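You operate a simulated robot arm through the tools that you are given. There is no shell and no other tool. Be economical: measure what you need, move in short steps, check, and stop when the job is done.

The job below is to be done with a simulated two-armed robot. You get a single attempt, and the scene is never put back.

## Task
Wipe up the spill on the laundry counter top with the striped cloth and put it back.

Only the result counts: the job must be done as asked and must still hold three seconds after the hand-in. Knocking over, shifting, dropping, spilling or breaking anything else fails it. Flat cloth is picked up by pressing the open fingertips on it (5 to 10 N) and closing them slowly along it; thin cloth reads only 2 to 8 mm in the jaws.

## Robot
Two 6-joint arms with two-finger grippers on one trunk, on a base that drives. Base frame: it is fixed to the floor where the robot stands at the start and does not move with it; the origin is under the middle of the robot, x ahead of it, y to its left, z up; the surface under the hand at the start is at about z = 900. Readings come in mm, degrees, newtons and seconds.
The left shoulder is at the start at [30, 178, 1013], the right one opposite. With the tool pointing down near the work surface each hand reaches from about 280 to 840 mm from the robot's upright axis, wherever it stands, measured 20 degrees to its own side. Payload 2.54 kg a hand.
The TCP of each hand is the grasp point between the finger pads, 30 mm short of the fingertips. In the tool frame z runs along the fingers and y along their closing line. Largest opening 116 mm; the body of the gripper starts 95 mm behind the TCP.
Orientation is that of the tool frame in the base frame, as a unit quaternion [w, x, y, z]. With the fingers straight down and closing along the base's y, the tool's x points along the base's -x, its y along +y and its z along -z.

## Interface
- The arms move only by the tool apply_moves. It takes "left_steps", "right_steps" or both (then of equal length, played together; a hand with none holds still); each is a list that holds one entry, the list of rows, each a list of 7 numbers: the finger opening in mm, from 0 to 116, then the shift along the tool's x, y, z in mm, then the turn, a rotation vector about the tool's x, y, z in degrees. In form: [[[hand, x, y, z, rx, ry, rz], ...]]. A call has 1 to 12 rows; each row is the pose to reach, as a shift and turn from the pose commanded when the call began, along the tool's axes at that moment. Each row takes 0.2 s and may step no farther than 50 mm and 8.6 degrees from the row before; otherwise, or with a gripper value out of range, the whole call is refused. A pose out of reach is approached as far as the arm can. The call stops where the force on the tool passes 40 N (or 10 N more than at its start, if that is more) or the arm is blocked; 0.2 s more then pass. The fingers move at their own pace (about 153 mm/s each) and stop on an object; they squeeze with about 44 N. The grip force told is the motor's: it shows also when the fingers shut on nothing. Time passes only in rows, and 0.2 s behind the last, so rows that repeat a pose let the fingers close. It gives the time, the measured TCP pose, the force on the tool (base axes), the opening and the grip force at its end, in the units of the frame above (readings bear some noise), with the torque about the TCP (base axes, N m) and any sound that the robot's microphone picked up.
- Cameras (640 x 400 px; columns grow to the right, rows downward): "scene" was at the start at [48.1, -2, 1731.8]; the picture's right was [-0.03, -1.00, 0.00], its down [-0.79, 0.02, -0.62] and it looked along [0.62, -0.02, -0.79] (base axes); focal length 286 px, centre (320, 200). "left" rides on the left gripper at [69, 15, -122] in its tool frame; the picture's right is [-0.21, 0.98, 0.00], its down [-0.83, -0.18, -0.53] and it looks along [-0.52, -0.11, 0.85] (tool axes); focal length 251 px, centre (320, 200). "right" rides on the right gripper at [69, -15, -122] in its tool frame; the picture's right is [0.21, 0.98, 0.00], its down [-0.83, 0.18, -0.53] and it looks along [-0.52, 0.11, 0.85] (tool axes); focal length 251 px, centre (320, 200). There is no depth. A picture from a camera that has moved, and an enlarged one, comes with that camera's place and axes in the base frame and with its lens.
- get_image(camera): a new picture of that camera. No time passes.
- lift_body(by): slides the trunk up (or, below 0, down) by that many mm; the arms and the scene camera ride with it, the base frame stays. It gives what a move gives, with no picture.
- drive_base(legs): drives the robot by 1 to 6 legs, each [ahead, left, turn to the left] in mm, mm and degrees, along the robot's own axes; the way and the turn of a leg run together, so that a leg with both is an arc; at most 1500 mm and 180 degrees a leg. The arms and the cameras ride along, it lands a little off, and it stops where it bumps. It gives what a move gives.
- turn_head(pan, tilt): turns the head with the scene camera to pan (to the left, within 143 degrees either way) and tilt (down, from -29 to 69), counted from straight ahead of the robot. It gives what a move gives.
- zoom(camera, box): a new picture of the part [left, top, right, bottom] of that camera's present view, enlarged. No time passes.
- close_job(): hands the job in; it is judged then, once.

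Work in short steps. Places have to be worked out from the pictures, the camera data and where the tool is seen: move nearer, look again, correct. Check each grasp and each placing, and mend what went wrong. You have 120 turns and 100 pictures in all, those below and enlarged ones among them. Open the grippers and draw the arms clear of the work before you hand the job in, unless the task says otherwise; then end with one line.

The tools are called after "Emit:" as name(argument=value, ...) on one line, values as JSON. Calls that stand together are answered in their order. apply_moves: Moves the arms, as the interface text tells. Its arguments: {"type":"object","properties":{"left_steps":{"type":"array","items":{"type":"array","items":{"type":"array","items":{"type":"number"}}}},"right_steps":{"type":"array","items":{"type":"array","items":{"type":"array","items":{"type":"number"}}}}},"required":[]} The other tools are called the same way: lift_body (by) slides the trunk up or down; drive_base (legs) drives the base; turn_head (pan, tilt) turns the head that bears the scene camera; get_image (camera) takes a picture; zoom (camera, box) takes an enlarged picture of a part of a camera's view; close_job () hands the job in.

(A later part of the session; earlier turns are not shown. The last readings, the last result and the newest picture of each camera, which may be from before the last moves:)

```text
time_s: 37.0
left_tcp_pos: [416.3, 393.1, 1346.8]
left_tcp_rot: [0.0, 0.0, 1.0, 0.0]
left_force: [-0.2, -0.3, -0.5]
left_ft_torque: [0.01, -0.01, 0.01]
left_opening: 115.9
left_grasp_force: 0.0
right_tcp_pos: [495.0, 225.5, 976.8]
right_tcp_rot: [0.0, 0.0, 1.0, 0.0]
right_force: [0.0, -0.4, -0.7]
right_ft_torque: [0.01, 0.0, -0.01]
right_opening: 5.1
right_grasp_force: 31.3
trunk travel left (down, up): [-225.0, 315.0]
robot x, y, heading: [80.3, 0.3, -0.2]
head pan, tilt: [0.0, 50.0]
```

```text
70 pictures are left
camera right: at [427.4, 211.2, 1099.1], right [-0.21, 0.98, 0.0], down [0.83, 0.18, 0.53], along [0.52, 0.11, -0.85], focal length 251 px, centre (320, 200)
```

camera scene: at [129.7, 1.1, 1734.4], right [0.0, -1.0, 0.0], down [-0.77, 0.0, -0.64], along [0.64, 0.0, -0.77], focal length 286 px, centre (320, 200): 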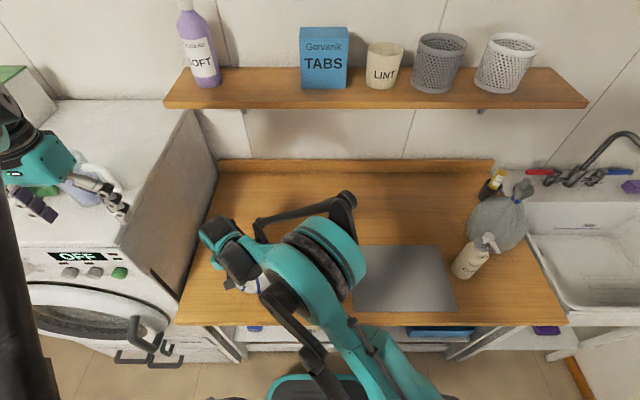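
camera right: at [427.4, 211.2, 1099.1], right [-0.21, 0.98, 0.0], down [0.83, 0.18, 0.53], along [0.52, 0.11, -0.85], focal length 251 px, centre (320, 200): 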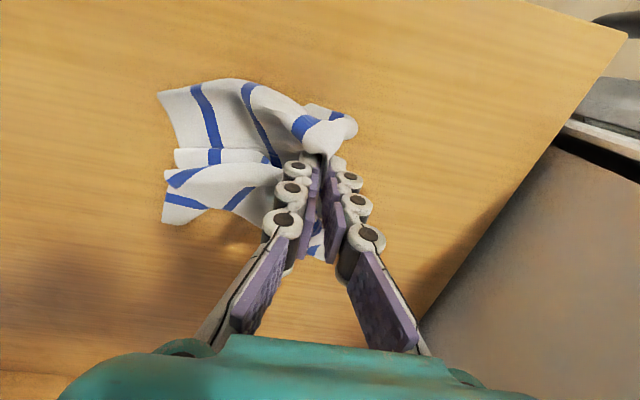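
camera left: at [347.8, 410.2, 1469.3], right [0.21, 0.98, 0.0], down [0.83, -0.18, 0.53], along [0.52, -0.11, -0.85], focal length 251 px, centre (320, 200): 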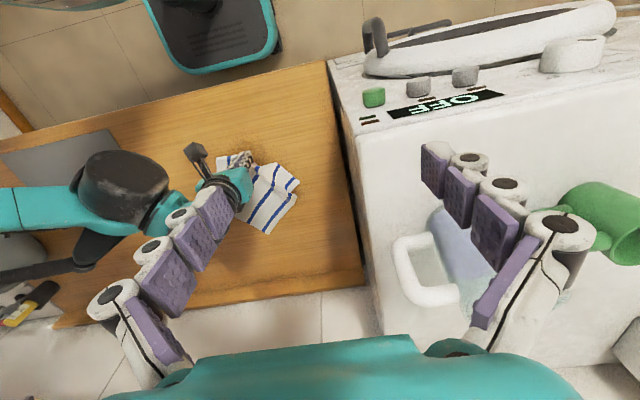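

It is still held. I lift and carry it back to about (660, 170) at z 1060 to expose the spill area.

Emit:
apply_moves(right_steps=[[[0, 0, 0, -30, 0, 0, 0], [0, -10, 0, -60, 0, 0, 0], [0, -40, -5, -80, 0, 0, 0], [0, -75, -10, -90, 0, 0, 0], [0, -110, -25, -90, 0, 0, 0], [0, -140, -40, -90, 0, 0, 0], [0, -170, -55, -90, 0, 0, 0]]])

Emit:
get_image(camera="left")

Emit:
zoom(camera="left", box=[160, 80, 352, 230])

Emit:
zoom(camera="scene", box=[160, 150, 352, 300])

```text
time_s: 38.6
left_tcp_pos: [420.0, 393.7, 1347.4]
left_tcp_rot: [-0.001, 0.001, 1.0, 0.0]
left_force: [0.0, 0.1, -0.4]
left_ft_torque: [0.01, 0.01, -0.05]
left_opening: 115.8
left_grasp_force: 0.1
right_tcp_pos: [669.5, 170.7, 1066.9]
right_tcp_rot: [0.0, 0.0, 1.0, 0.0]
right_force: [-0.2, -0.2, -0.3]
right_ft_torque: [0.07, -0.03, -0.02]
right_opening: 4.9
right_grasp_force: 31.2
trunk travel left (down, up): [-225.0, 315.0]
robot x, y, heading: [81.4, -0.1, -0.1]
head pan, tilt: [0.0, 50.0]
```

```text
69 pictures are left
camera left: at [350.0, 410.0, 1469.0], right [0.21, 0.98, 0.0], down [0.83, -0.18, 0.53], along [0.52, -0.11, -0.85], focal length 251 px, centre (320, 200)
```

left: 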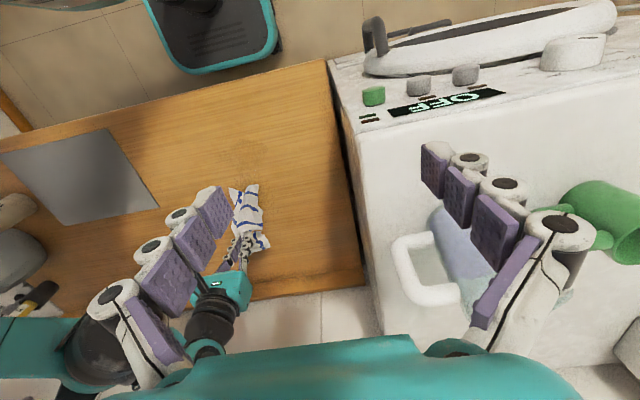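

```text
2.67 times, centred on (256, 155) of left
camera zoom: at [350.0, 410.0, 1469.0], right [0.21, 0.98, 0.0], down [0.83, -0.18, 0.53], along [0.52, -0.11, -0.85], focal length 670 px, centre (491, 320)
```

zoom: 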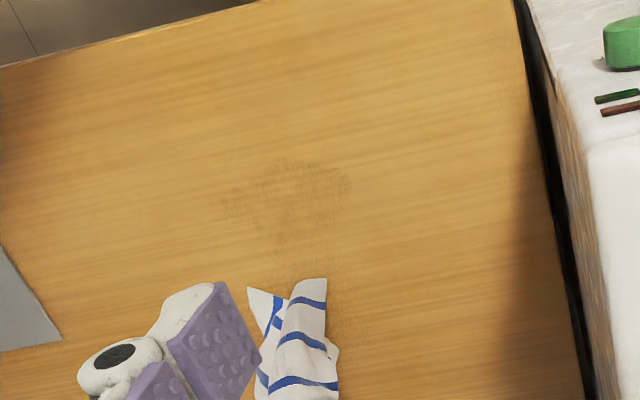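

```text
2.67 times, centred on (256, 225) of scene
camera zoom: at [132.1, -0.5, 1734.3], right [0.0, -1.0, 0.0], down [-0.77, 0.0, -0.64], along [0.64, 0.0, -0.77], focal length 762 px, centre (491, 133)
```

zoom: 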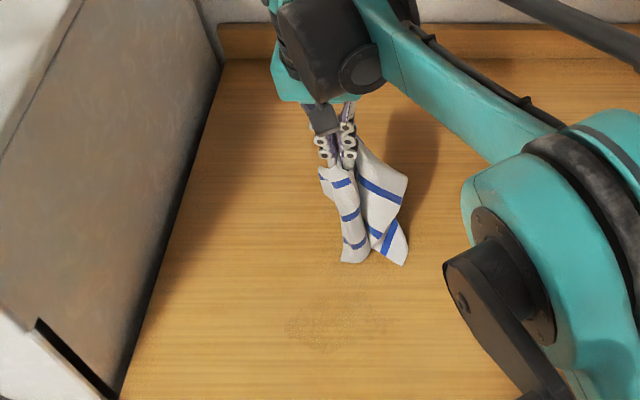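

The spill is fainter but still visible as a speckled patch. I zoom in for its exact extents.

Emit:
zoom(camera="scene", box=[216, 240, 296, 290])

Emit:
zoom(camera="left", box=[210, 110, 306, 170])

```text
8.00 times, centred on (256, 265) of scene
camera zoom: at [132.1, -0.5, 1734.3], right [0.0, -1.0, 0.0], down [-0.77, 0.0, -0.64], along [0.64, 0.0, -0.77], focal length 2287 px, centre (832, -320)
```

zoom: 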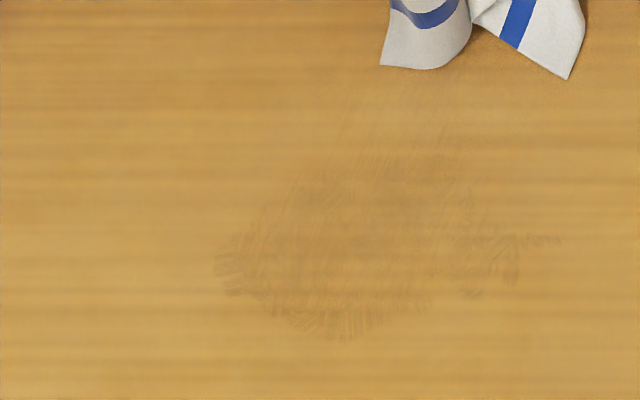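

```text
6.67 times, centred on (258, 140) of left
camera zoom: at [350.0, 410.0, 1469.0], right [0.21, 0.98, 0.0], down [0.83, -0.18, 0.53], along [0.52, -0.11, -0.85], focal length 1676 px, centre (733, 600)
```

zoom: 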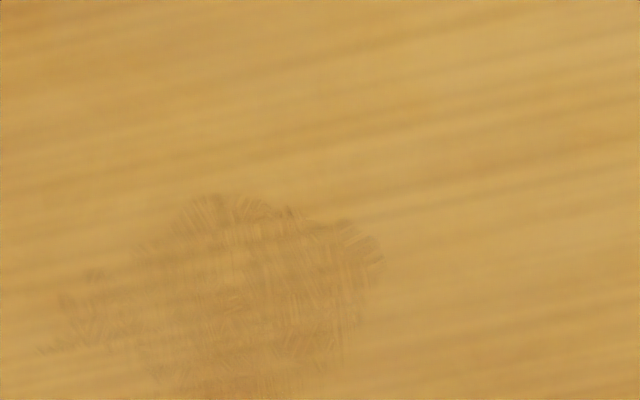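

Wiping works but leaves streaks over about x 495–590, y 105–240. I lower the hanging bundle straight down on the patch so that cloth piles up under the tips, then rub more.

Emit:
apply_moves(right_steps=[[[0, 30, 2, 0, 0, 0, 0], [0, 65, 5, 0, 0, 0, 0], [0, 100, 7, 10, 0, 0, 0], [0, 130, 9, 35, 0, 0, 0], [0, 130, 9, 65, 0, 0, 0], [0, 130, 9, 95, 0, 0, 0], [0, 130, 9, 115, 0, 0, 0], [0, 130, 9, 125, 0, 0, 0]]])

Emit:
get_image(camera="right")

```text
time_s: 40.4
left_tcp_pos: [416.5, 395.4, 1347.6]
left_tcp_rot: [0.0, 0.0, 1.0, 0.001]
left_force: [-0.2, -0.4, -0.2]
left_ft_torque: [-0.01, -0.04, 0.01]
left_opening: 116.1
left_grasp_force: 0.1
right_tcp_pos: [534.6, 182.0, 941.7]
right_tcp_rot: [0.0, -0.001, 1.0, 0.0]
right_force: [0.1, 1.2, 6.4]
right_ft_torque: [0.15, -0.15, -0.06]
right_opening: 1.5
right_grasp_force: 26.7
trunk travel left (down, up): [-225.0, 315.0]
robot x, y, heading: [80.1, 1.1, 0.3]
head pan, tilt: [0.0, 50.0]
```

```text
64 pictures are left
camera right: at [467.0, 167.1, 1063.9], right [-0.21, 0.98, 0.0], down [0.83, 0.18, 0.53], along [0.52, 0.11, -0.85], focal length 251 px, centre (320, 200)
```

right: 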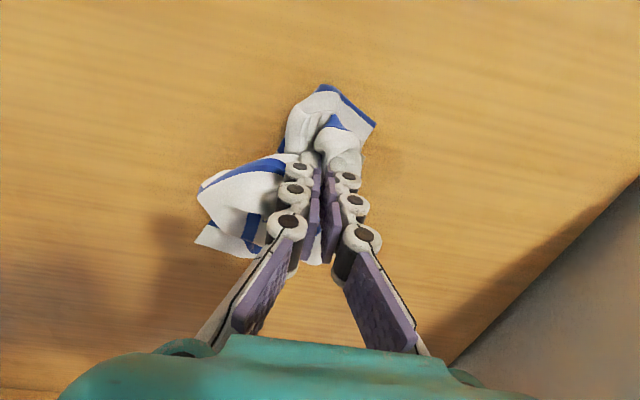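

The pile is padded under the tips at 6 N. I rub in a raster with slightly more pressure.

Emit:
apply_moves(right_steps=[[[0, -30, 30, 2, 0, 0, 0], [0, -45, 55, 3, 0, 0, 0], [0, -45, 10, 3, 0, 0, 0], [0, -45, -35, 3, 0, 0, 0], [0, -30, -70, 3, 0, 0, 0], [0, -25, -25, 3, 0, 0, 0], [0, -25, 20, 3, 0, 0, 0], [0, -20, 60, 3, 0, 0, 0], [0, -5, 20, 3, 0, 0, 0], [0, -5, -25, 3, 0, 0, 0], [0, -5, -70, 3, 0, 0, 0], [0, 10, -30, 3, 0, 0, 0]]])

Emit:
apply_moves(right_steps=[[[0, 0, 45, 0, 0, 0, 0], [0, 0, 85, 0, 0, 0, 0], [0, 15, 45, 0, 0, 0, 0], [0, 15, 0, 0, 0, 0, 0], [0, 15, -35, 0, 0, 0, 0], [0, 28, 0, 0, 0, 0, 0], [0, 28, 45, 0, 0, 0, 0], [0, 28, 85, 0, 0, 0, 0], [0, -10, 65, 0, 0, 0, 0], [0, -40, 30, 0, 0, 0, 0], [0, -15, 0, 0, 0, 0, 0], [0, -10, 30, 0, 0, 0, 0]]])

Emit:
get_image(camera="right")

```text
time_s: 43.0
left_tcp_pos: [416.2, 397.5, 1345.3]
left_tcp_rot: [0.0, 0.0, 1.0, -0.001]
left_force: [-0.1, 0.1, -0.8]
left_ft_torque: [-0.09, 0.02, 0.0]
left_opening: 115.9
left_grasp_force: 0.0
right_tcp_pos: [526.9, 153.6, 937.7]
right_tcp_rot: [0.0, 0.0, 1.0, -0.001]
right_force: [0.6, 2.3, 7.1]
right_ft_torque: [-0.16, -0.04, -0.02]
right_opening: 1.4
right_grasp_force: 30.9
trunk travel left (down, up): [-225.0, 315.0]
robot x, y, heading: [81.4, -1.3, 0.1]
head pan, tilt: [0.0, 50.0]
```

```text
time_s: 45.6
left_tcp_pos: [417.9, 396.6, 1346.3]
left_tcp_rot: [0.0, 0.0, 1.0, -0.001]
left_force: [0.7, 0.5, 0.1]
left_ft_torque: [-0.06, 0.08, 0.01]
left_opening: 115.8
left_grasp_force: 0.0
right_tcp_pos: [537.6, 182.0, 936.3]
right_tcp_rot: [0.0, 0.0, 1.0, 0.0]
right_force: [0.5, 0.2, -1.1]
right_ft_torque: [-0.08, -0.01, -0.02]
right_opening: 6.0
right_grasp_force: 32.2
trunk travel left (down, up): [-225.0, 315.0]
robot x, y, heading: [82.9, -1.9, -0.1]
head pan, tilt: [0.0, 50.0]
```

```text
63 pictures are left
camera right: at [468.9, 167.7, 1059.9], right [-0.21, 0.98, 0.0], down [0.83, 0.18, 0.53], along [0.52, 0.11, -0.85], focal length 251 px, centre (320, 200)
```

right: 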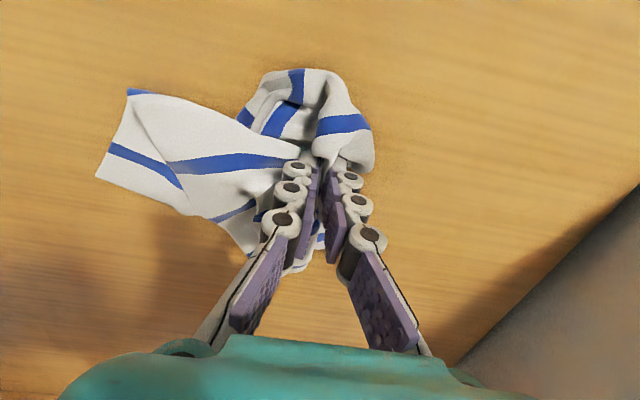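

The cloth has spread out and the pressure has dropped. I lift and move back to view the spot.

Emit:
apply_moves(right_steps=[[[0, 0, 0, -30, 0, 0, 0], [0, -10, 0, -65, 0, 0, 0], [0, -30, 0, -100, 0, 0, 0], [0, -65, 0, -125, 0, 0, 0], [0, -100, -5, -130, 0, 0, 0], [0, -135, -10, -130, 0, 0, 0]]])

Emit:
zoom(camera="scene", box=[208, 235, 304, 295])

Emit:
zoom(camera="left", box=[194, 100, 322, 180])

```text
time_s: 47.0
left_tcp_pos: [417.9, 394.7, 1345.6]
left_tcp_rot: [-0.001, 0.0, 1.0, 0.0]
left_force: [0.4, -0.1, -0.5]
left_ft_torque: [0.01, 0.05, -0.03]
left_opening: 116.0
left_grasp_force: 0.0
right_tcp_pos: [672.7, 171.5, 1067.0]
right_tcp_rot: [-0.001, 0.0, 1.0, -0.001]
right_force: [0.6, -2.4, 1.9]
right_ft_torque: [0.0, -0.09, -0.03]
right_opening: 1.0
right_grasp_force: 27.5
trunk travel left (down, up): [-225.0, 315.0]
robot x, y, heading: [81.0, -1.5, -0.1]
head pan, tilt: [0.0, 50.0]
```

```text
6.67 times, centred on (256, 265) of scene
camera zoom: at [132.3, 0.1, 1734.3], right [0.0, -1.0, 0.0], down [-0.77, 0.0, -0.64], along [0.64, 0.0, -0.77], focal length 1906 px, centre (747, -233)
```

zoom: 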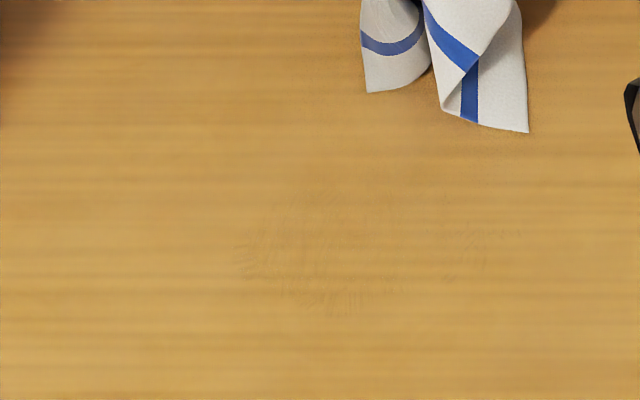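

```text
5.00 times, centred on (258, 140) of left
camera zoom: at [350.2, 410.5, 1468.8], right [0.21, 0.98, 0.0], down [0.83, -0.18, 0.53], along [0.52, -0.11, -0.85], focal length 1257 px, centre (630, 500)
```

zoom: 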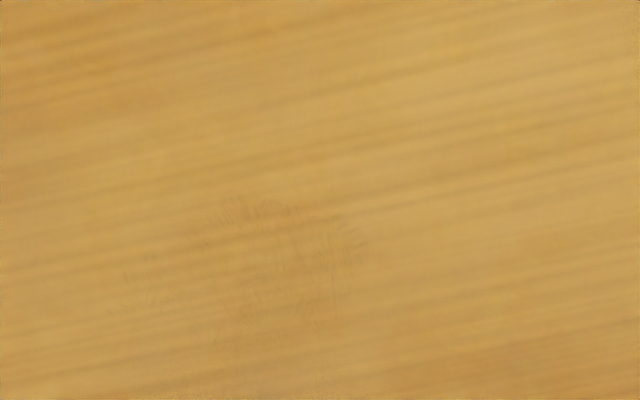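

Much fainter now. I repeat the same drop and rub, covering the rims as well.

Emit:
apply_moves(right_steps=[[[0, 30, 2, 0, 0, 0, 0], [0, 65, 5, 0, 0, 0, 0], [0, 100, 7, 10, 0, 0, 0], [0, 140, 15, 35, 0, 0, 0], [0, 140, 15, 65, 0, 0, 0], [0, 140, 15, 95, 0, 0, 0], [0, 140, 15, 115, 0, 0, 0], [0, 140, 15, 127, 0, 0, 0]]])

Emit:
apply_moves(right_steps=[[[0, -30, 25, 2, 0, 0, 0], [0, -45, 50, 2, 0, 0, 0], [0, -35, 10, 2, 0, 0, 0], [0, -30, -35, 2, 0, 0, 0], [0, -20, -75, 2, 0, 0, 0], [0, -5, -75, 2, 0, 0, 0], [0, -12, -30, 2, 0, 0, 0], [0, -12, 15, 2, 0, 0, 0], [0, -10, 55, 2, 0, 0, 0], [0, 5, 55, 2, 0, 0, 0], [0, 5, 10, 2, 0, 0, 0], [0, 5, -35, 2, 0, 0, 0]]])

Emit:
apply_moves(right_steps=[[[0, 0, -35, 0, 0, 0, 0], [0, 15, 0, 1, 0, 0, 0], [0, 15, 45, 1, 0, 0, 0], [0, 15, 90, 1, 0, 0, 0], [0, 30, 85, 1, 0, 0, 0], [0, 30, 40, 1, 0, 0, 0], [0, 30, 0, 1, 0, 0, 0], [0, 15, 20, 1, 0, 0, 0], [0, 22, 60, 1, 0, 0, 0], [0, 0, 85, 1, 0, 0, 0], [0, -30, 55, 1, 0, 0, 0], [0, -10, 35, 1, 0, 0, 0]]])

Emit:
apply_moves(right_steps=[[[0, 0, 0, -30, 0, 0, 0], [0, -10, 0, -65, 0, 0, 0], [0, -30, 0, -100, 0, 0, 0], [0, -65, 0, -125, 0, 0, 0], [0, -100, -5, -130, 0, 0, 0], [0, -135, -10, -130, 0, 0, 0]]])

Emit:
zoom(camera="scene", box=[208, 235, 304, 295])

Emit:
zoom(camera="left", box=[194, 100, 322, 180])

```text
time_s: 48.8
left_tcp_pos: [416.4, 394.8, 1347.1]
left_tcp_rot: [0.0, 0.0, 1.0, 0.0]
left_force: [-1.0, 0.9, 0.0]
left_ft_torque: [0.02, -0.01, -0.01]
left_opening: 116.0
left_grasp_force: 0.1
right_tcp_pos: [530.9, 186.1, 941.9]
right_tcp_rot: [-0.001, 0.0, 1.0, 0.0]
right_force: [0.2, 0.2, -1.9]
right_ft_torque: [-0.03, 0.01, 0.0]
right_opening: 5.7
right_grasp_force: 38.6
trunk travel left (down, up): [-225.0, 315.0]
robot x, y, heading: [76.9, -2.3, -0.2]
head pan, tilt: [0.0, 50.0]
```

```text
time_s: 51.4
left_tcp_pos: [416.4, 393.1, 1347.6]
left_tcp_rot: [-0.001, -0.001, 1.0, 0.0]
left_force: [-0.2, -0.1, 0.8]
left_ft_torque: [0.01, 0.03, 0.0]
left_opening: 116.2
left_grasp_force: 0.1
right_tcp_pos: [525.9, 151.2, 938.4]
right_tcp_rot: [0.0, 0.001, 1.0, 0.0]
right_force: [0.7, -0.1, -1.4]
right_ft_torque: [-0.06, 0.05, -0.02]
right_opening: 5.0
right_grasp_force: 39.1
trunk travel left (down, up): [-225.0, 315.0]
robot x, y, heading: [80.9, -3.6, 0.1]
head pan, tilt: [0.0, 50.0]
```

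```text
time_s: 54.0
left_tcp_pos: [414.6, 394.6, 1347.7]
left_tcp_rot: [0.001, 0.0, 1.0, 0.0]
left_force: [-0.5, 0.0, -0.5]
left_ft_torque: [0.04, -0.05, 0.03]
left_opening: 116.1
left_grasp_force: 0.0
right_tcp_pos: [534.0, 186.6, 938.3]
right_tcp_rot: [0.001, -0.001, 1.0, 0.001]
right_force: [1.1, 2.4, 6.4]
right_ft_torque: [0.13, -0.17, 0.05]
right_opening: 0.8
right_grasp_force: 28.4
trunk travel left (down, up): [-225.0, 315.0]
robot x, y, heading: [79.3, 0.8, 0.0]
head pan, tilt: [0.0, 50.0]
```

```text
time_s: 55.4
left_tcp_pos: [417.9, 394.1, 1345.2]
left_tcp_rot: [-0.001, 0.0, 1.0, 0.0]
left_force: [0.2, 0.4, -1.1]
left_ft_torque: [-0.01, 0.01, -0.02]
left_opening: 116.2
left_grasp_force: 0.1
right_tcp_pos: [673.4, 175.7, 1067.5]
right_tcp_rot: [-0.001, 0.0, 1.0, 0.0]
right_force: [0.8, 0.9, 2.0]
right_ft_torque: [0.06, 0.07, 0.0]
right_opening: 1.9
right_grasp_force: 27.4
trunk travel left (down, up): [-225.0, 315.0]
robot x, y, heading: [79.2, 1.9, 0.1]
head pan, tilt: [0.0, 50.0]
```

```text
6.67 times, centred on (256, 265) of scene
camera zoom: at [132.2, 0.3, 1734.3], right [0.0, -1.0, 0.0], down [-0.77, 0.0, -0.64], along [0.64, 0.0, -0.77], focal length 1906 px, centre (747, -233)
```

zoom: 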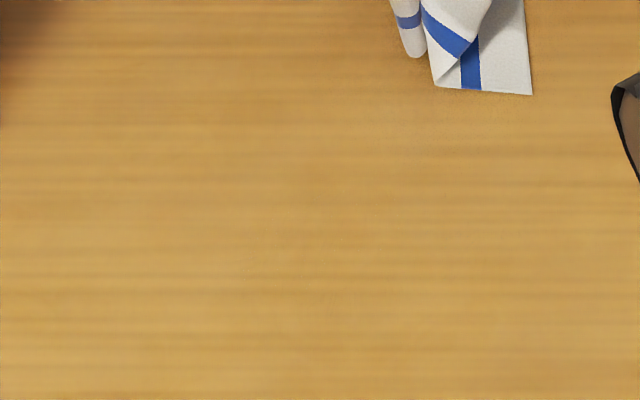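

```text
5.00 times, centred on (258, 140) of left
camera zoom: at [350.1, 410.6, 1468.7], right [0.21, 0.98, 0.0], down [0.83, -0.18, 0.53], along [0.52, -0.11, -0.85], focal length 1257 px, centre (630, 500)
```

zoom: 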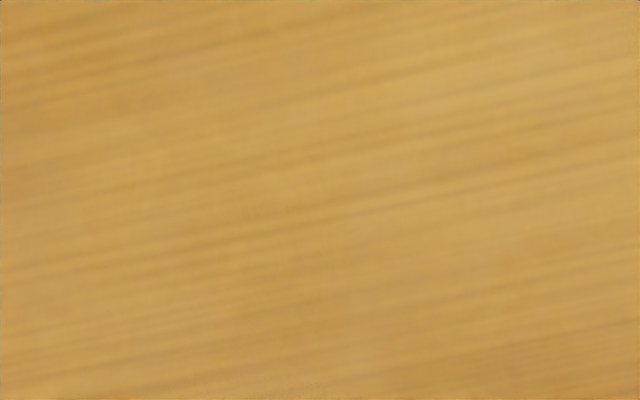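

The spill is gone. I look at how the cloth hangs before laying it back.

Emit:
get_image(camera="right")

Emit:
zoom(camera="scene", box=[160, 130, 400, 280])

```text
58 pictures are left
camera right: at [605.2, 161.3, 1189.4], right [-0.21, 0.98, 0.0], down [0.83, 0.18, 0.53], along [0.52, 0.11, -0.85], focal length 251 px, centre (320, 200)
```

right: 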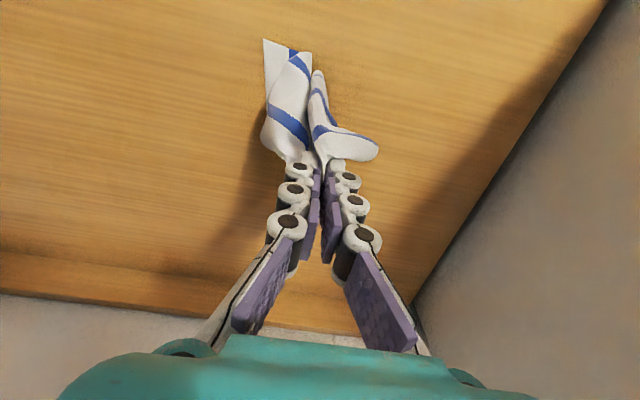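

```text
2.67 times, centred on (280, 205) of scene
camera zoom: at [132.2, 0.3, 1734.3], right [0.0, -1.0, 0.0], down [-0.77, 0.0, -0.64], along [0.64, 0.0, -0.77], focal length 762 px, centre (427, 187)
```

zoom: 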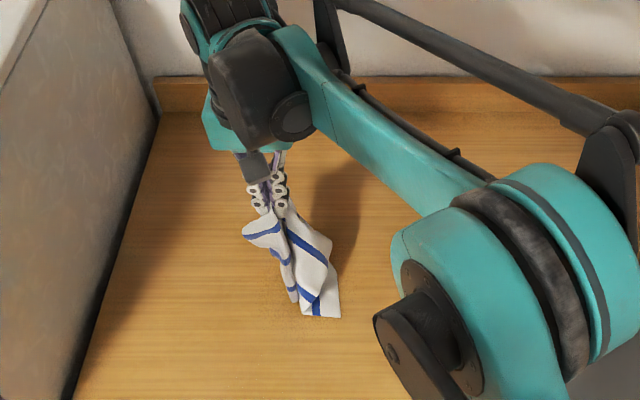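

I bring the cloth back to the x 780 line while lowering it, then drag it right so it unfolds trailing behind, ending in its old footprint.

Emit:
apply_moves(right_steps=[[[0, -15, 0, 25, 0, 0, 0], [0, -40, 0, 50, 0, 0, 0], [0, -70, 0, 75, 0, 0, 0], [0, -108, 0, 95, 0, 0, 0], [0, -108, -30, 110, 0, 0, 0], [0, -108, -60, 117, 0, 0, 0], [0, -108, -90, 117, 0, 0, 0], [0, -108, -120, 117, 0, 0, 0], [0, -108, -150, 117, 0, 0, 0], [0, -108, -180, 117, 0, 0, 0], [0, -108, -210, 117, 0, 0, 0], [0, -108, -240, 117, 0, 0, 0]]])

Emit:
get_image(camera="scene")

Emit:
get_image(camera="right")

```text
time_s: 58.0
left_tcp_pos: [416.7, 393.3, 1346.1]
left_tcp_rot: [-0.001, 0.0, 1.0, 0.0]
left_force: [-0.7, 0.4, -0.4]
left_ft_torque: [0.0, -0.05, 0.01]
left_opening: 116.0
left_grasp_force: 0.1
right_tcp_pos: [778.2, -64.3, 951.3]
right_tcp_rot: [0.0, 0.0, 1.0, 0.0]
right_force: [0.6, -0.9, -1.1]
right_ft_torque: [-0.01, 0.04, 0.03]
right_opening: 5.0
right_grasp_force: 37.8
trunk travel left (down, up): [-225.0, 315.0]
robot x, y, heading: [81.6, 1.2, -0.3]
head pan, tilt: [0.0, 50.0]
```

```text
56 pictures are left
camera scene: at [130.3, -1.1, 1734.4], right [0.0, -1.0, 0.0], down [-0.77, 0.0, -0.64], along [0.64, 0.0, -0.77], focal length 286 px, centre (320, 200)
```

scene: 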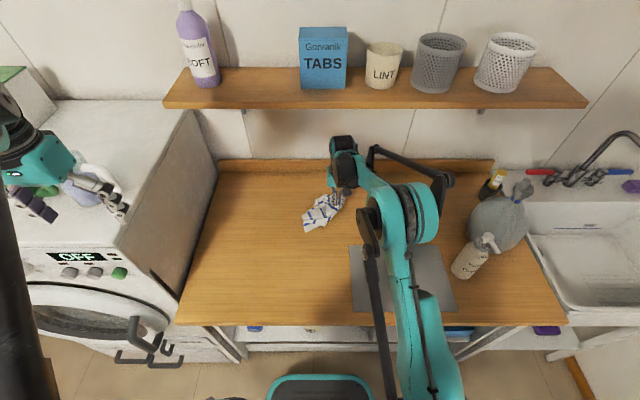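

```text
55 pictures are left
camera right: at [709.9, -79.4, 1073.8], right [-0.22, 0.98, 0.0], down [0.83, 0.18, 0.53], along [0.52, 0.12, -0.85], focal length 251 px, centre (320, 200)
```

right: 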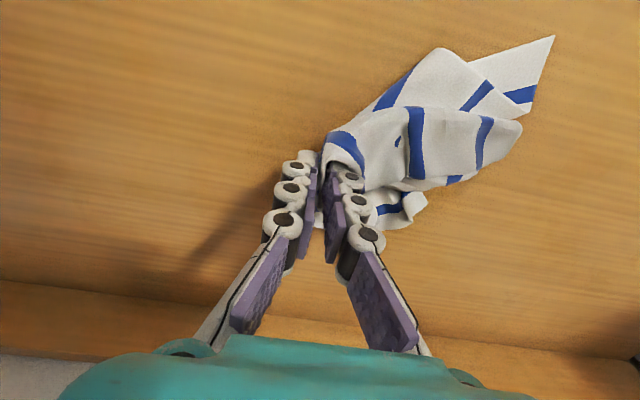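

The bundle trails left and slightly toward the front. I continue to about (795, −185), then release gently and look.

Emit:
apply_moves(right_steps=[[[0, -5, -25, 3, 0, 0, 0], [0, -10, -50, 6, 0, 0, 0], [0, -15, -75, 10, 0, 0, 0], [0, -17, -100, 14, 0, 0, 0], [0, -17, -120, 16, 0, 0, 0], [4, -17, -120, 16, 0, 0, 0], [15, -17, -120, 16, 0, 0, 0], [30, -17, -120, 16, 0, 0, 0], [30, -17, -120, -10, 0, 0, 0], [30, -17, -120, -50, 0, 0, 0]]])

Emit:
get_image(camera="right")

Emit:
zoom(camera="scene", box=[260, 150, 420, 250])

```text
time_s: 60.2
left_tcp_pos: [416.3, 396.1, 1347.2]
left_tcp_rot: [-0.001, 0.0, 1.0, 0.0]
left_force: [0.0, -1.0, 0.1]
left_ft_torque: [0.03, -0.04, 0.01]
left_opening: 116.2
left_grasp_force: 0.1
right_tcp_pos: [796.9, -184.2, 1001.8]
right_tcp_rot: [0.0, 0.0, 1.0, -0.001]
right_force: [-0.9, -0.5, 0.4]
right_ft_torque: [0.0, -0.04, -0.01]
right_opening: 29.8
right_grasp_force: 0.1
trunk travel left (down, up): [-225.0, 315.0]
robot x, y, heading: [78.6, -0.9, 0.1]
head pan, tilt: [0.0, 50.0]
```

```text
54 pictures are left
camera right: at [727.7, -198.5, 1124.4], right [-0.21, 0.98, 0.0], down [0.83, 0.18, 0.53], along [0.52, 0.11, -0.85], focal length 251 px, centre (320, 200)
```

right: 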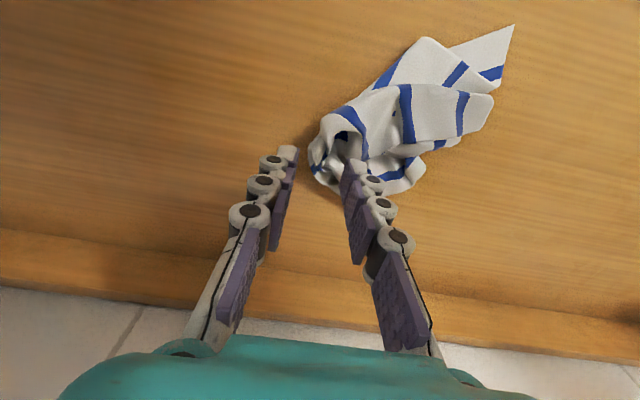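

```text
4.00 times, centred on (340, 200) of scene
camera zoom: at [129.5, 0.2, 1734.4], right [0.0, -1.0, 0.0], down [-0.77, 0.0, -0.64], along [0.64, 0.0, -0.77], focal length 1144 px, centre (240, 200)
```

zoom: 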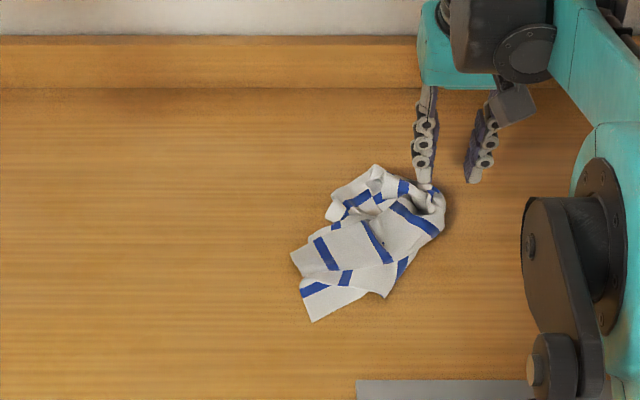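

The cloth centroid is now about (775, −120), close to its original centre of (782, −113), but it is bunched. I back the right hand off to see whether it can be spread more.

Emit:
apply_moves(right_steps=[[[60, 30, 10, -25, 0, 0, 0], [60, 65, 20, -50, 0, 0, 0], [60, 100, 40, -75, 0, 0, 0], [60, 135, 60, -95, 0, 0, 0]]])

Emit:
zoom(camera="right", box=[200, 100, 440, 250])

Emit:
zoom(camera="scene", box=[260, 150, 420, 250])

```text
time_s: 61.2
left_tcp_pos: [414.9, 394.3, 1347.7]
left_tcp_rot: [0.001, -0.001, 1.0, 0.0]
left_force: [-1.3, -1.0, -0.8]
left_ft_torque: [0.01, -0.02, -0.04]
left_opening: 116.0
left_grasp_force: 0.1
right_tcp_pos: [659.8, -122.4, 1098.1]
right_tcp_rot: [0.001, -0.001, 1.0, 0.0]
right_force: [-0.4, 0.0, 0.5]
right_ft_torque: [-0.03, -0.03, -0.02]
right_opening: 59.8
right_grasp_force: 0.0
trunk travel left (down, up): [-225.0, 315.0]
robot x, y, heading: [77.9, 3.3, -0.2]
head pan, tilt: [0.0, 50.0]
```

```text
2.67 times, centred on (320, 175) of right
camera zoom: at [590.9, -137.2, 1219.8], right [-0.21, 0.98, 0.0], down [0.83, 0.18, 0.53], along [0.52, 0.11, -0.84], focal length 670 px, centre (320, 267)
```

zoom: 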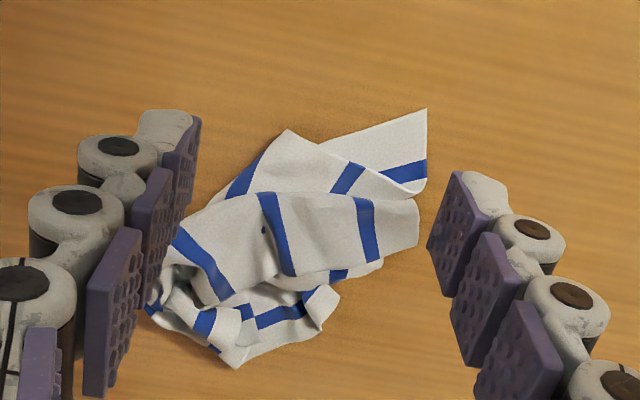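

```text
4.00 times, centred on (340, 200) of scene
camera zoom: at [128.1, 0.5, 1734.4], right [0.0, -1.0, 0.0], down [-0.77, 0.0, -0.64], along [0.64, 0.0, -0.77], focal length 1144 px, centre (240, 200)
```

zoom: 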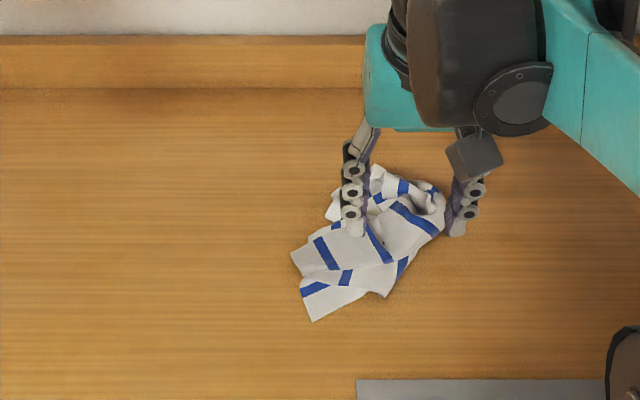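

A free corner of the cloth lies at about (690, −62). I'll pinch it near (713, −74) and hang the cloth from it so that gravity unfolds it.

Emit:
apply_moves(right_steps=[[[40, -25, 25, 25, 0, 0, 0], [26, -51, 49, 55, 0, 0, 0], [26, -51, 49, 95, 0, 0, 0], [26, -51, 49, 130, 0, 0, 0], [26, -51, 49, 155, 0, 0, 0], [26, -51, 49, 161, 0, 0, 0]]])

Emit:
get_image(camera="right")

```text
time_s: 62.6
left_tcp_pos: [417.1, 393.7, 1347.0]
left_tcp_rot: [0.0, 0.0, 1.0, 0.0]
left_force: [-0.1, -0.1, 0.2]
left_ft_torque: [-0.01, 0.02, -0.01]
left_opening: 116.0
left_grasp_force: 0.3
right_tcp_pos: [712.4, -75.2, 936.2]
right_tcp_rot: [0.0, 0.0, 1.0, 0.0]
right_force: [-0.4, -0.5, 0.3]
right_ft_torque: [-0.03, 0.02, 0.01]
right_opening: 25.9
right_grasp_force: 0.1
trunk travel left (down, up): [-225.0, 315.0]
robot x, y, heading: [78.0, -1.9, -0.1]
head pan, tilt: [0.0, 50.0]
```

```text
50 pictures are left
camera right: at [644.3, -89.7, 1057.5], right [-0.21, 0.98, 0.0], down [0.83, 0.18, 0.53], along [0.52, 0.11, -0.85], focal length 251 px, centre (320, 200)
```

right: 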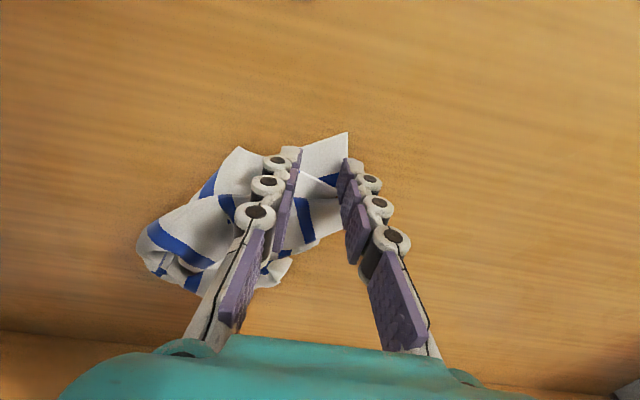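

The left finger is just past the cloth's edge, so I shift 10 mm toward −y and press down.

Emit:
apply_moves(right_steps=[[[26, 0, -10, 0, 0, 0, 0], [26, 0, -10, 4, 0, 0, 0], [26, 0, -10, 5.5, 0, 0, 0], [26, 0, -10, 6.5, 0, 0, 0]]])

```text
time_s: 63.6
left_tcp_pos: [414.8, 394.5, 1348.1]
left_tcp_rot: [0.0, 0.0, 1.0, 0.0]
left_force: [-0.4, -0.5, -0.3]
left_ft_torque: [0.0, 0.0, -0.03]
left_opening: 116.2
left_grasp_force: 0.1
right_tcp_pos: [711.2, -85.0, 930.3]
right_tcp_rot: [0.001, 0.0, 1.0, 0.0]
right_force: [2.9, -3.5, 31.2]
right_ft_torque: [-0.17, -0.21, -0.05]
right_opening: 25.6
right_grasp_force: 6.6
trunk travel left (down, up): [-225.0, 315.0]
robot x, y, heading: [80.7, -0.1, -0.0]
head pan, tilt: [0.0, 50.0]
```

That is 31 N, too much. I back off 1.3 mm and close slowly.

Emit:
apply_moves(right_steps=[[[26, 0, 0, -1.3, 0, 0, 0], [23, 0, 0, -1.3, 0, 0, 0], [20, 0, 0, -1.3, 0, 0, 0], [16, 0, 0, -1.3, 0, 0, 0], [12, 0, 0, -1.3, 0, 0, 0], [8, 0, 0, -1.3, 0, 0, 0], [4, 0, 0, -1.3, 0, 0, 0], [0, 0, 0, -1.3, 0, 0, 0], [0, 0, 0, -1.3, 0, 0, 0], [0, 0, 0, -12, 0, 0, 0], [0, 0, 0, -30, 0, 0, 0]]])

Emit:
get_image(camera="right")

```text
time_s: 66.0
left_tcp_pos: [415.1, 394.3, 1346.6]
left_tcp_rot: [-0.001, 0.001, 1.0, -0.001]
left_force: [0.1, -0.8, 0.1]
left_ft_torque: [0.0, -0.01, 0.01]
left_opening: 115.9
left_grasp_force: 0.1
right_tcp_pos: [712.2, -84.4, 958.9]
right_tcp_rot: [0.0, 0.0, 1.0, 0.0]
right_force: [0.3, 1.3, -3.1]
right_ft_torque: [0.02, -0.01, 0.0]
right_opening: 4.7
right_grasp_force: 34.3
trunk travel left (down, up): [-225.0, 315.0]
robot x, y, heading: [80.6, 0.5, 0.1]
head pan, tilt: [0.0, 50.0]
```

```text
49 pictures are left
camera right: at [643.6, -99.9, 1081.4], right [-0.21, 0.98, 0.0], down [0.83, 0.18, 0.53], along [0.52, 0.11, -0.85], focal length 251 px, centre (320, 200)
```

right: 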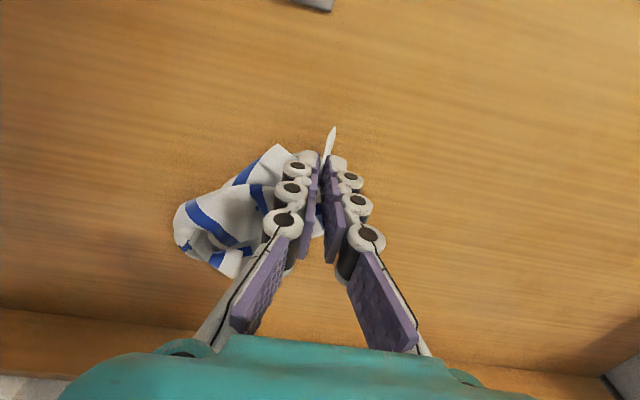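

The corner is held. I lift high and move over the free left area so the cloth unfolds.

Emit:
apply_moves(right_steps=[[[0, 0, 15, -30, 0, 0, 0], [0, 0, 35, -60, 0, 0, 0], [0, 0, 55, -90, 0, 0, 0], [0, 5, 80, -120, 0, 0, 0], [0, 15, 105, -150, 0, 0, 0], [0, 30, 130, -180, 0, 0, 0], [0, 45, 155, -210, 0, 0, 0], [0, 60, 180, -240, 0, 0, 0], [0, 70, 200, -270, 0, 0, 0], [0, 80, 210, -295, 0, 0, 0], [0, 80, 210, -295, 0, 0, 0], [0, 80, 210, -295, 0, 0, 0]]])

Emit:
get_image(camera="scene")

Emit:
get_image(camera="right")

Emit:
get_image(camera="left")

```text
time_s: 68.6
left_tcp_pos: [416.3, 394.0, 1346.9]
left_tcp_rot: [-0.001, 0.0, 1.0, 0.0]
left_force: [-0.5, 1.3, -0.5]
left_ft_torque: [0.03, -0.01, 0.02]
left_opening: 116.0
left_grasp_force: 0.1
right_tcp_pos: [630.8, 124.4, 1252.8]
right_tcp_rot: [0.0, 0.0, 1.0, 0.001]
right_force: [-0.5, 0.4, 2.7]
right_ft_torque: [0.0, 0.01, -0.02]
right_opening: 1.3
right_grasp_force: 32.6
trunk travel left (down, up): [-225.0, 315.0]
robot x, y, heading: [78.3, 0.4, -0.1]
head pan, tilt: [0.0, 50.0]
```

```text
48 pictures are left
camera scene: at [130.0, 0.1, 1734.4], right [0.0, -1.0, 0.0], down [-0.77, 0.0, -0.64], along [0.64, 0.0, -0.77], focal length 286 px, centre (320, 200)
```

scene: 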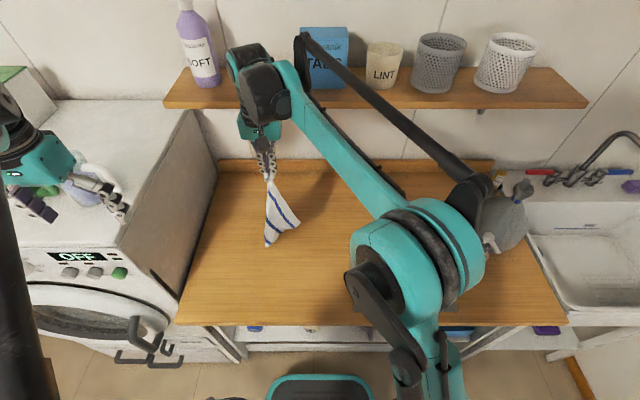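

```text
47 pictures are left
camera right: at [562.5, 109.5, 1376.5], right [-0.21, 0.98, 0.0], down [0.83, 0.18, 0.53], along [0.52, 0.11, -0.85], focal length 251 px, centre (320, 200)
```

right: 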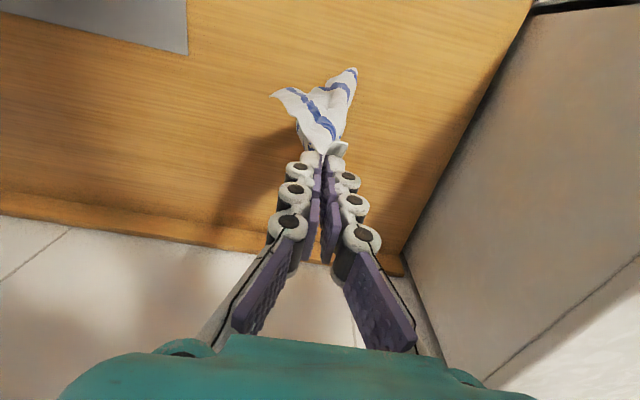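

```text
46 pictures are left
camera left: at [348.3, 410.4, 1469.2], right [0.21, 0.98, 0.0], down [0.83, -0.18, 0.53], along [0.52, -0.11, -0.85], focal length 251 px, centre (320, 200)
```

left: 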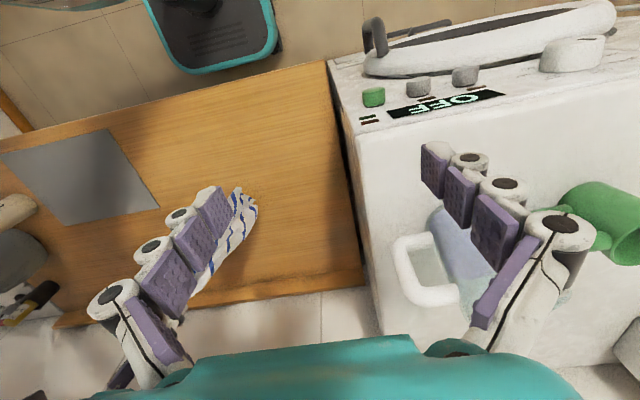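

The cloth hangs open as a long strip. I lower it while moving right, so it lays itself out straight along the home line behind the backmost mat edge.

Emit:
apply_moves(right_steps=[[[0, -25, 0, 25, 0, 0, 0], [0, -50, 0, 50, 0, 0, 0], [0, -75, -10, 80, 0, 0, 0], [0, -100, -30, 110, 0, 0, 0], [0, -120, -55, 140, 0, 0, 0], [0, -135, -80, 170, 0, 0, 0], [0, -145, -105, 200, 0, 0, 0], [0, -148, -135, 232, 0, 0, 0], [0, -148, -165, 262, 0, 0, 0], [0, -148, -195, 287, 0, 0, 0], [0, -148, -225, 303, 0, 0, 0], [0, -148, -255, 305, 0, 0, 0]]])

Emit:
get_image(camera="scene")

Emit:
get_image(camera="right")

```text
time_s: 71.2
left_tcp_pos: [416.7, 393.9, 1348.0]
left_tcp_rot: [0.0, 0.0, 1.0, -0.001]
left_force: [0.3, -0.8, 0.4]
left_ft_torque: [0.03, -0.01, 0.0]
left_opening: 116.2
left_grasp_force: 0.0
right_tcp_pos: [778.8, -130.0, 948.8]
right_tcp_rot: [0.0, 0.001, 1.0, 0.001]
right_force: [0.6, -1.1, -3.2]
right_ft_torque: [0.01, 0.03, -0.01]
right_opening: 3.5
right_grasp_force: 34.6
trunk travel left (down, up): [-225.0, 315.0]
robot x, y, heading: [82.7, 1.5, -0.2]
head pan, tilt: [0.0, 50.0]
```

```text
45 pictures are left
camera scene: at [130.6, -1.1, 1734.4], right [0.0, -1.0, 0.0], down [-0.77, 0.0, -0.64], along [0.64, 0.0, -0.77], focal length 286 px, centre (320, 200)
```

scene: 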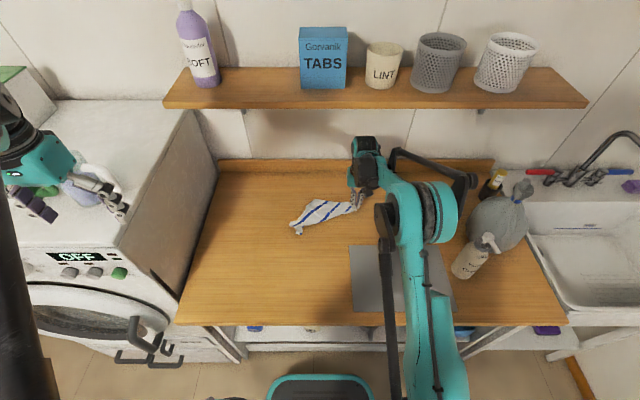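

```text
44 pictures are left
camera right: at [711.6, -145.2, 1070.5], right [-0.22, 0.98, 0.0], down [0.83, 0.18, 0.53], along [0.52, 0.12, -0.85], focal length 251 px, centre (320, 200)
```

right: 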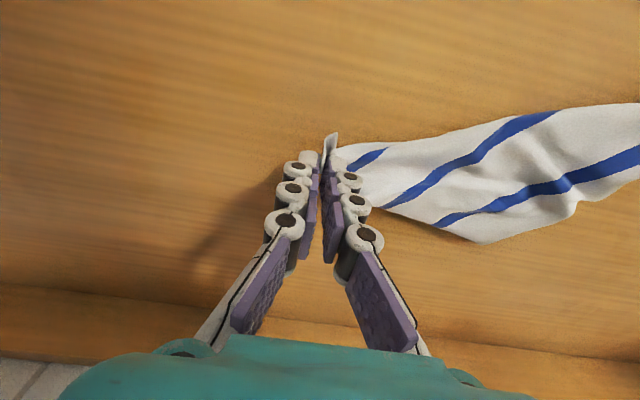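

It unfolds well. I drag on to about (812, −250), lower it and release.

Emit:
apply_moves(right_steps=[[[0, -8, -25, 0, 0, 0, 0], [0, -16, -50, 0, 0, 0, 0], [0, -24, -75, 2, 0, 0, 0], [0, -33, -100, 6, 0, 0, 0], [0, -33, -120, 12, 0, 0, 0], [0, -33, -120, 17, 0, 0, 0], [6, -33, -120, 17, 0, 0, 0], [20, -33, -120, 17, 0, 0, 0], [30, -33, -120, 0, 0, 0, 0], [30, -33, -120, -40, 0, 0, 0], [30, 0, -120, -80, 0, 0, 0], [30, 40, -120, -100, 0, 0, 0]]])

Emit:
zoom(camera="scene", box=[260, 150, 420, 250])

Emit:
get_image(camera="right")

```text
refused: row 11 steps farther than a row can; nothing moved
```

```text
4.00 times, centred on (340, 200) of scene
camera zoom: at [130.6, -1.1, 1734.4], right [0.0, -1.0, 0.0], down [-0.77, 0.0, -0.64], along [0.64, 0.0, -0.77], focal length 1144 px, centre (240, 200)
```

zoom: 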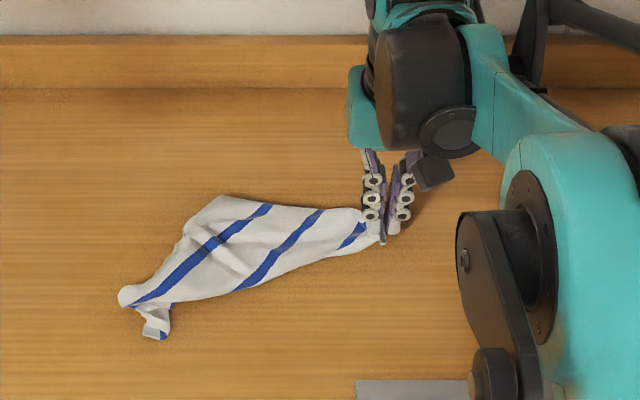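

```text
42 pictures are left
camera right: at [711.6, -145.2, 1070.5], right [-0.22, 0.98, 0.0], down [0.83, 0.18, 0.53], along [0.52, 0.12, -0.85], focal length 251 px, centre (320, 200)
```

right: 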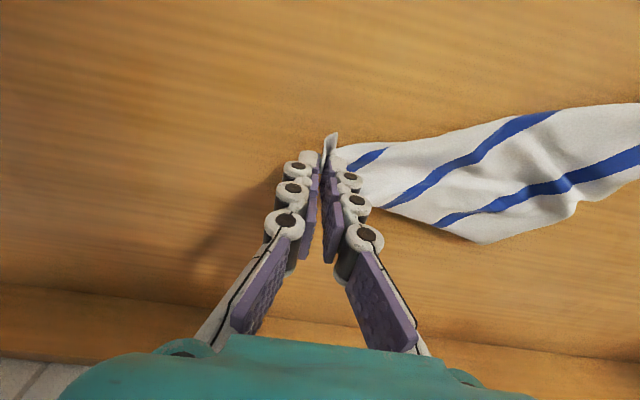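

The last row was too long. I resend the drag with that row split up, ending at about (830, −245).

Emit:
apply_moves(right_steps=[[[0, -12, -25, 0, 0, 0, 0], [0, -24, -50, 0, 0, 0, 0], [0, -36, -75, 2, 0, 0, 0], [0, -48, -98, 6, 0, 0, 0], [0, -51, -115, 12, 0, 0, 0], [0, -51, -115, 17, 0, 0, 0], [6, -51, -115, 17, 0, 0, 0], [20, -51, -115, 17, 0, 0, 0], [30, -51, -115, 0, 0, 0, 0], [30, -51, -115, -30, 0, 0, 0], [30, -30, -115, -65, 0, 0, 0], [30, 0, -115, -95, 0, 0, 0]]])

Emit:
zoom(camera="scene", box=[260, 150, 420, 250])

Emit:
get_image(camera="right")

```text
time_s: 73.8
left_tcp_pos: [432.3, 393.3, 1340.7]
left_tcp_rot: [-0.006, -0.001, 1.0, 0.0]
left_force: [-0.3, -0.3, -0.2]
left_ft_torque: [0.01, 0.0, 0.02]
left_opening: 116.1
left_grasp_force: 0.1
right_tcp_pos: [792.7, -244.4, 1026.6]
right_tcp_rot: [-0.006, -0.002, 1.0, 0.001]
right_force: [-0.4, 0.2, 0.3]
right_ft_torque: [-0.02, 0.04, 0.01]
right_opening: 30.2
right_grasp_force: 0.1
trunk travel left (down, up): [-225.0, 315.0]
robot x, y, heading: [83.7, -4.2, 0.1]
head pan, tilt: [0.0, 50.0]
```

```text
4.00 times, centred on (340, 200) of scene
camera zoom: at [150.8, -3.0, 1731.1], right [0.0, -1.0, 0.0], down [-0.77, 0.0, -0.63], along [0.63, 0.0, -0.77], focal length 1144 px, centre (240, 200)
```

zoom: 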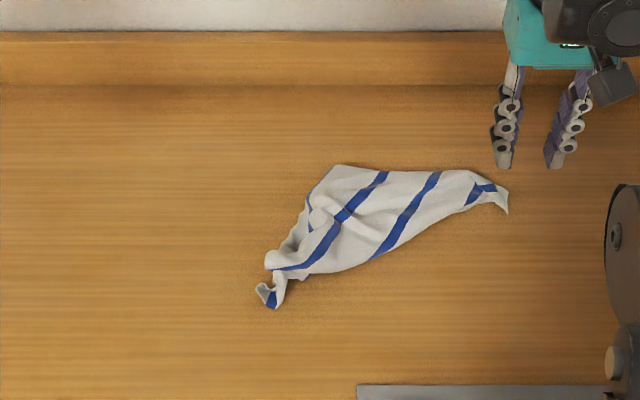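

```text
40 pictures are left
camera right: at [725.9, -260.7, 1149.9], right [-0.22, 0.98, 0.0], down [0.83, 0.18, 0.52], along [0.51, 0.12, -0.85], focal length 251 px, centre (320, 200)
```

right: 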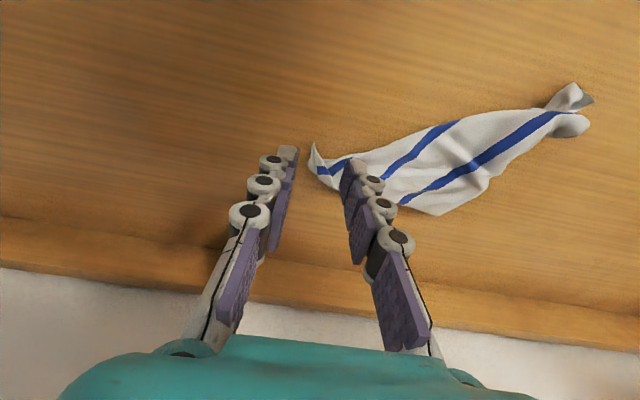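

The head and left hand shifted slightly, so the robot seems to have pitched forward a little. I look at the whole scene for any contact.

Emit:
get_image(camera="scene")

```text
39 pictures are left
camera scene: at [150.8, -3.0, 1731.1], right [0.0, -1.0, 0.0], down [-0.77, 0.0, -0.63], along [0.63, 0.0, -0.77], focal length 286 px, centre (320, 200)
```

scene: 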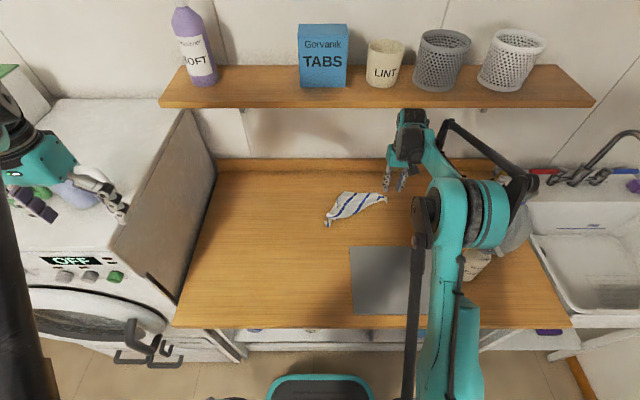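

I retract the right arm up and toward the middle, then check the spray bottle and the grey vessel.

Emit:
apply_moves(right_steps=[[[30, 20, 20, -20, 0, 0, 0], [30, 45, 40, -35, 0, 0, 0], [30, 75, 60, -45, 0, 0, 0], [30, 105, 80, -55, 0, 0, 0], [30, 140, 95, -60, 0, 0, 0]]])

Emit:
get_image(camera="scene")

```text
time_s: 74.8
left_tcp_pos: [588.8, 373.5, 1372.5]
left_tcp_rot: [0.036, 0.113, 0.993, -0.009]
left_force: [6.6, 1.9, -0.6]
left_ft_torque: [-0.19, 0.66, -0.03]
left_opening: 115.8
left_grasp_force: 0.1
right_tcp_pos: [732.7, -211.6, 1051.0]
right_tcp_rot: [0.033, 0.081, 0.996, -0.006]
right_force: [5.6, 1.4, -2.7]
right_ft_torque: [-0.2, 0.55, -0.04]
right_opening: 30.1
right_grasp_force: 0.1
trunk travel left (down, up): [-225.0, 315.0]
robot x, y, heading: [104.6, 53.5, -8.7]
head pan, tilt: [0.0, 50.0]
stopped in row 5 (left hand): the arm was blocked; the commanded pose is now the measured one
```

```text
38 pictures are left
camera scene: at [370.5, 27.7, 1742.4], right [-0.15, -0.99, 0.01], down [-0.83, 0.12, -0.54], along [0.54, -0.09, -0.84], focal length 286 px, centre (320, 200)
```

scene: 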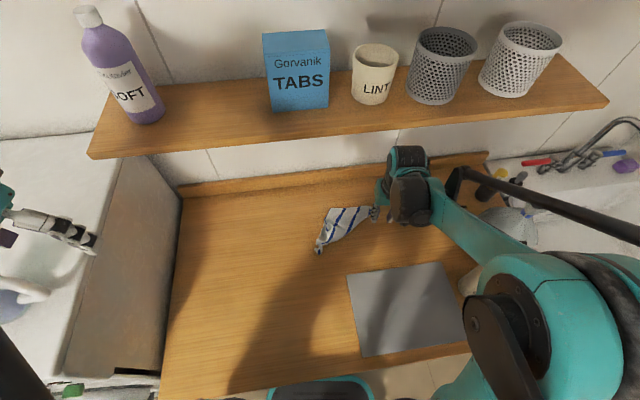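

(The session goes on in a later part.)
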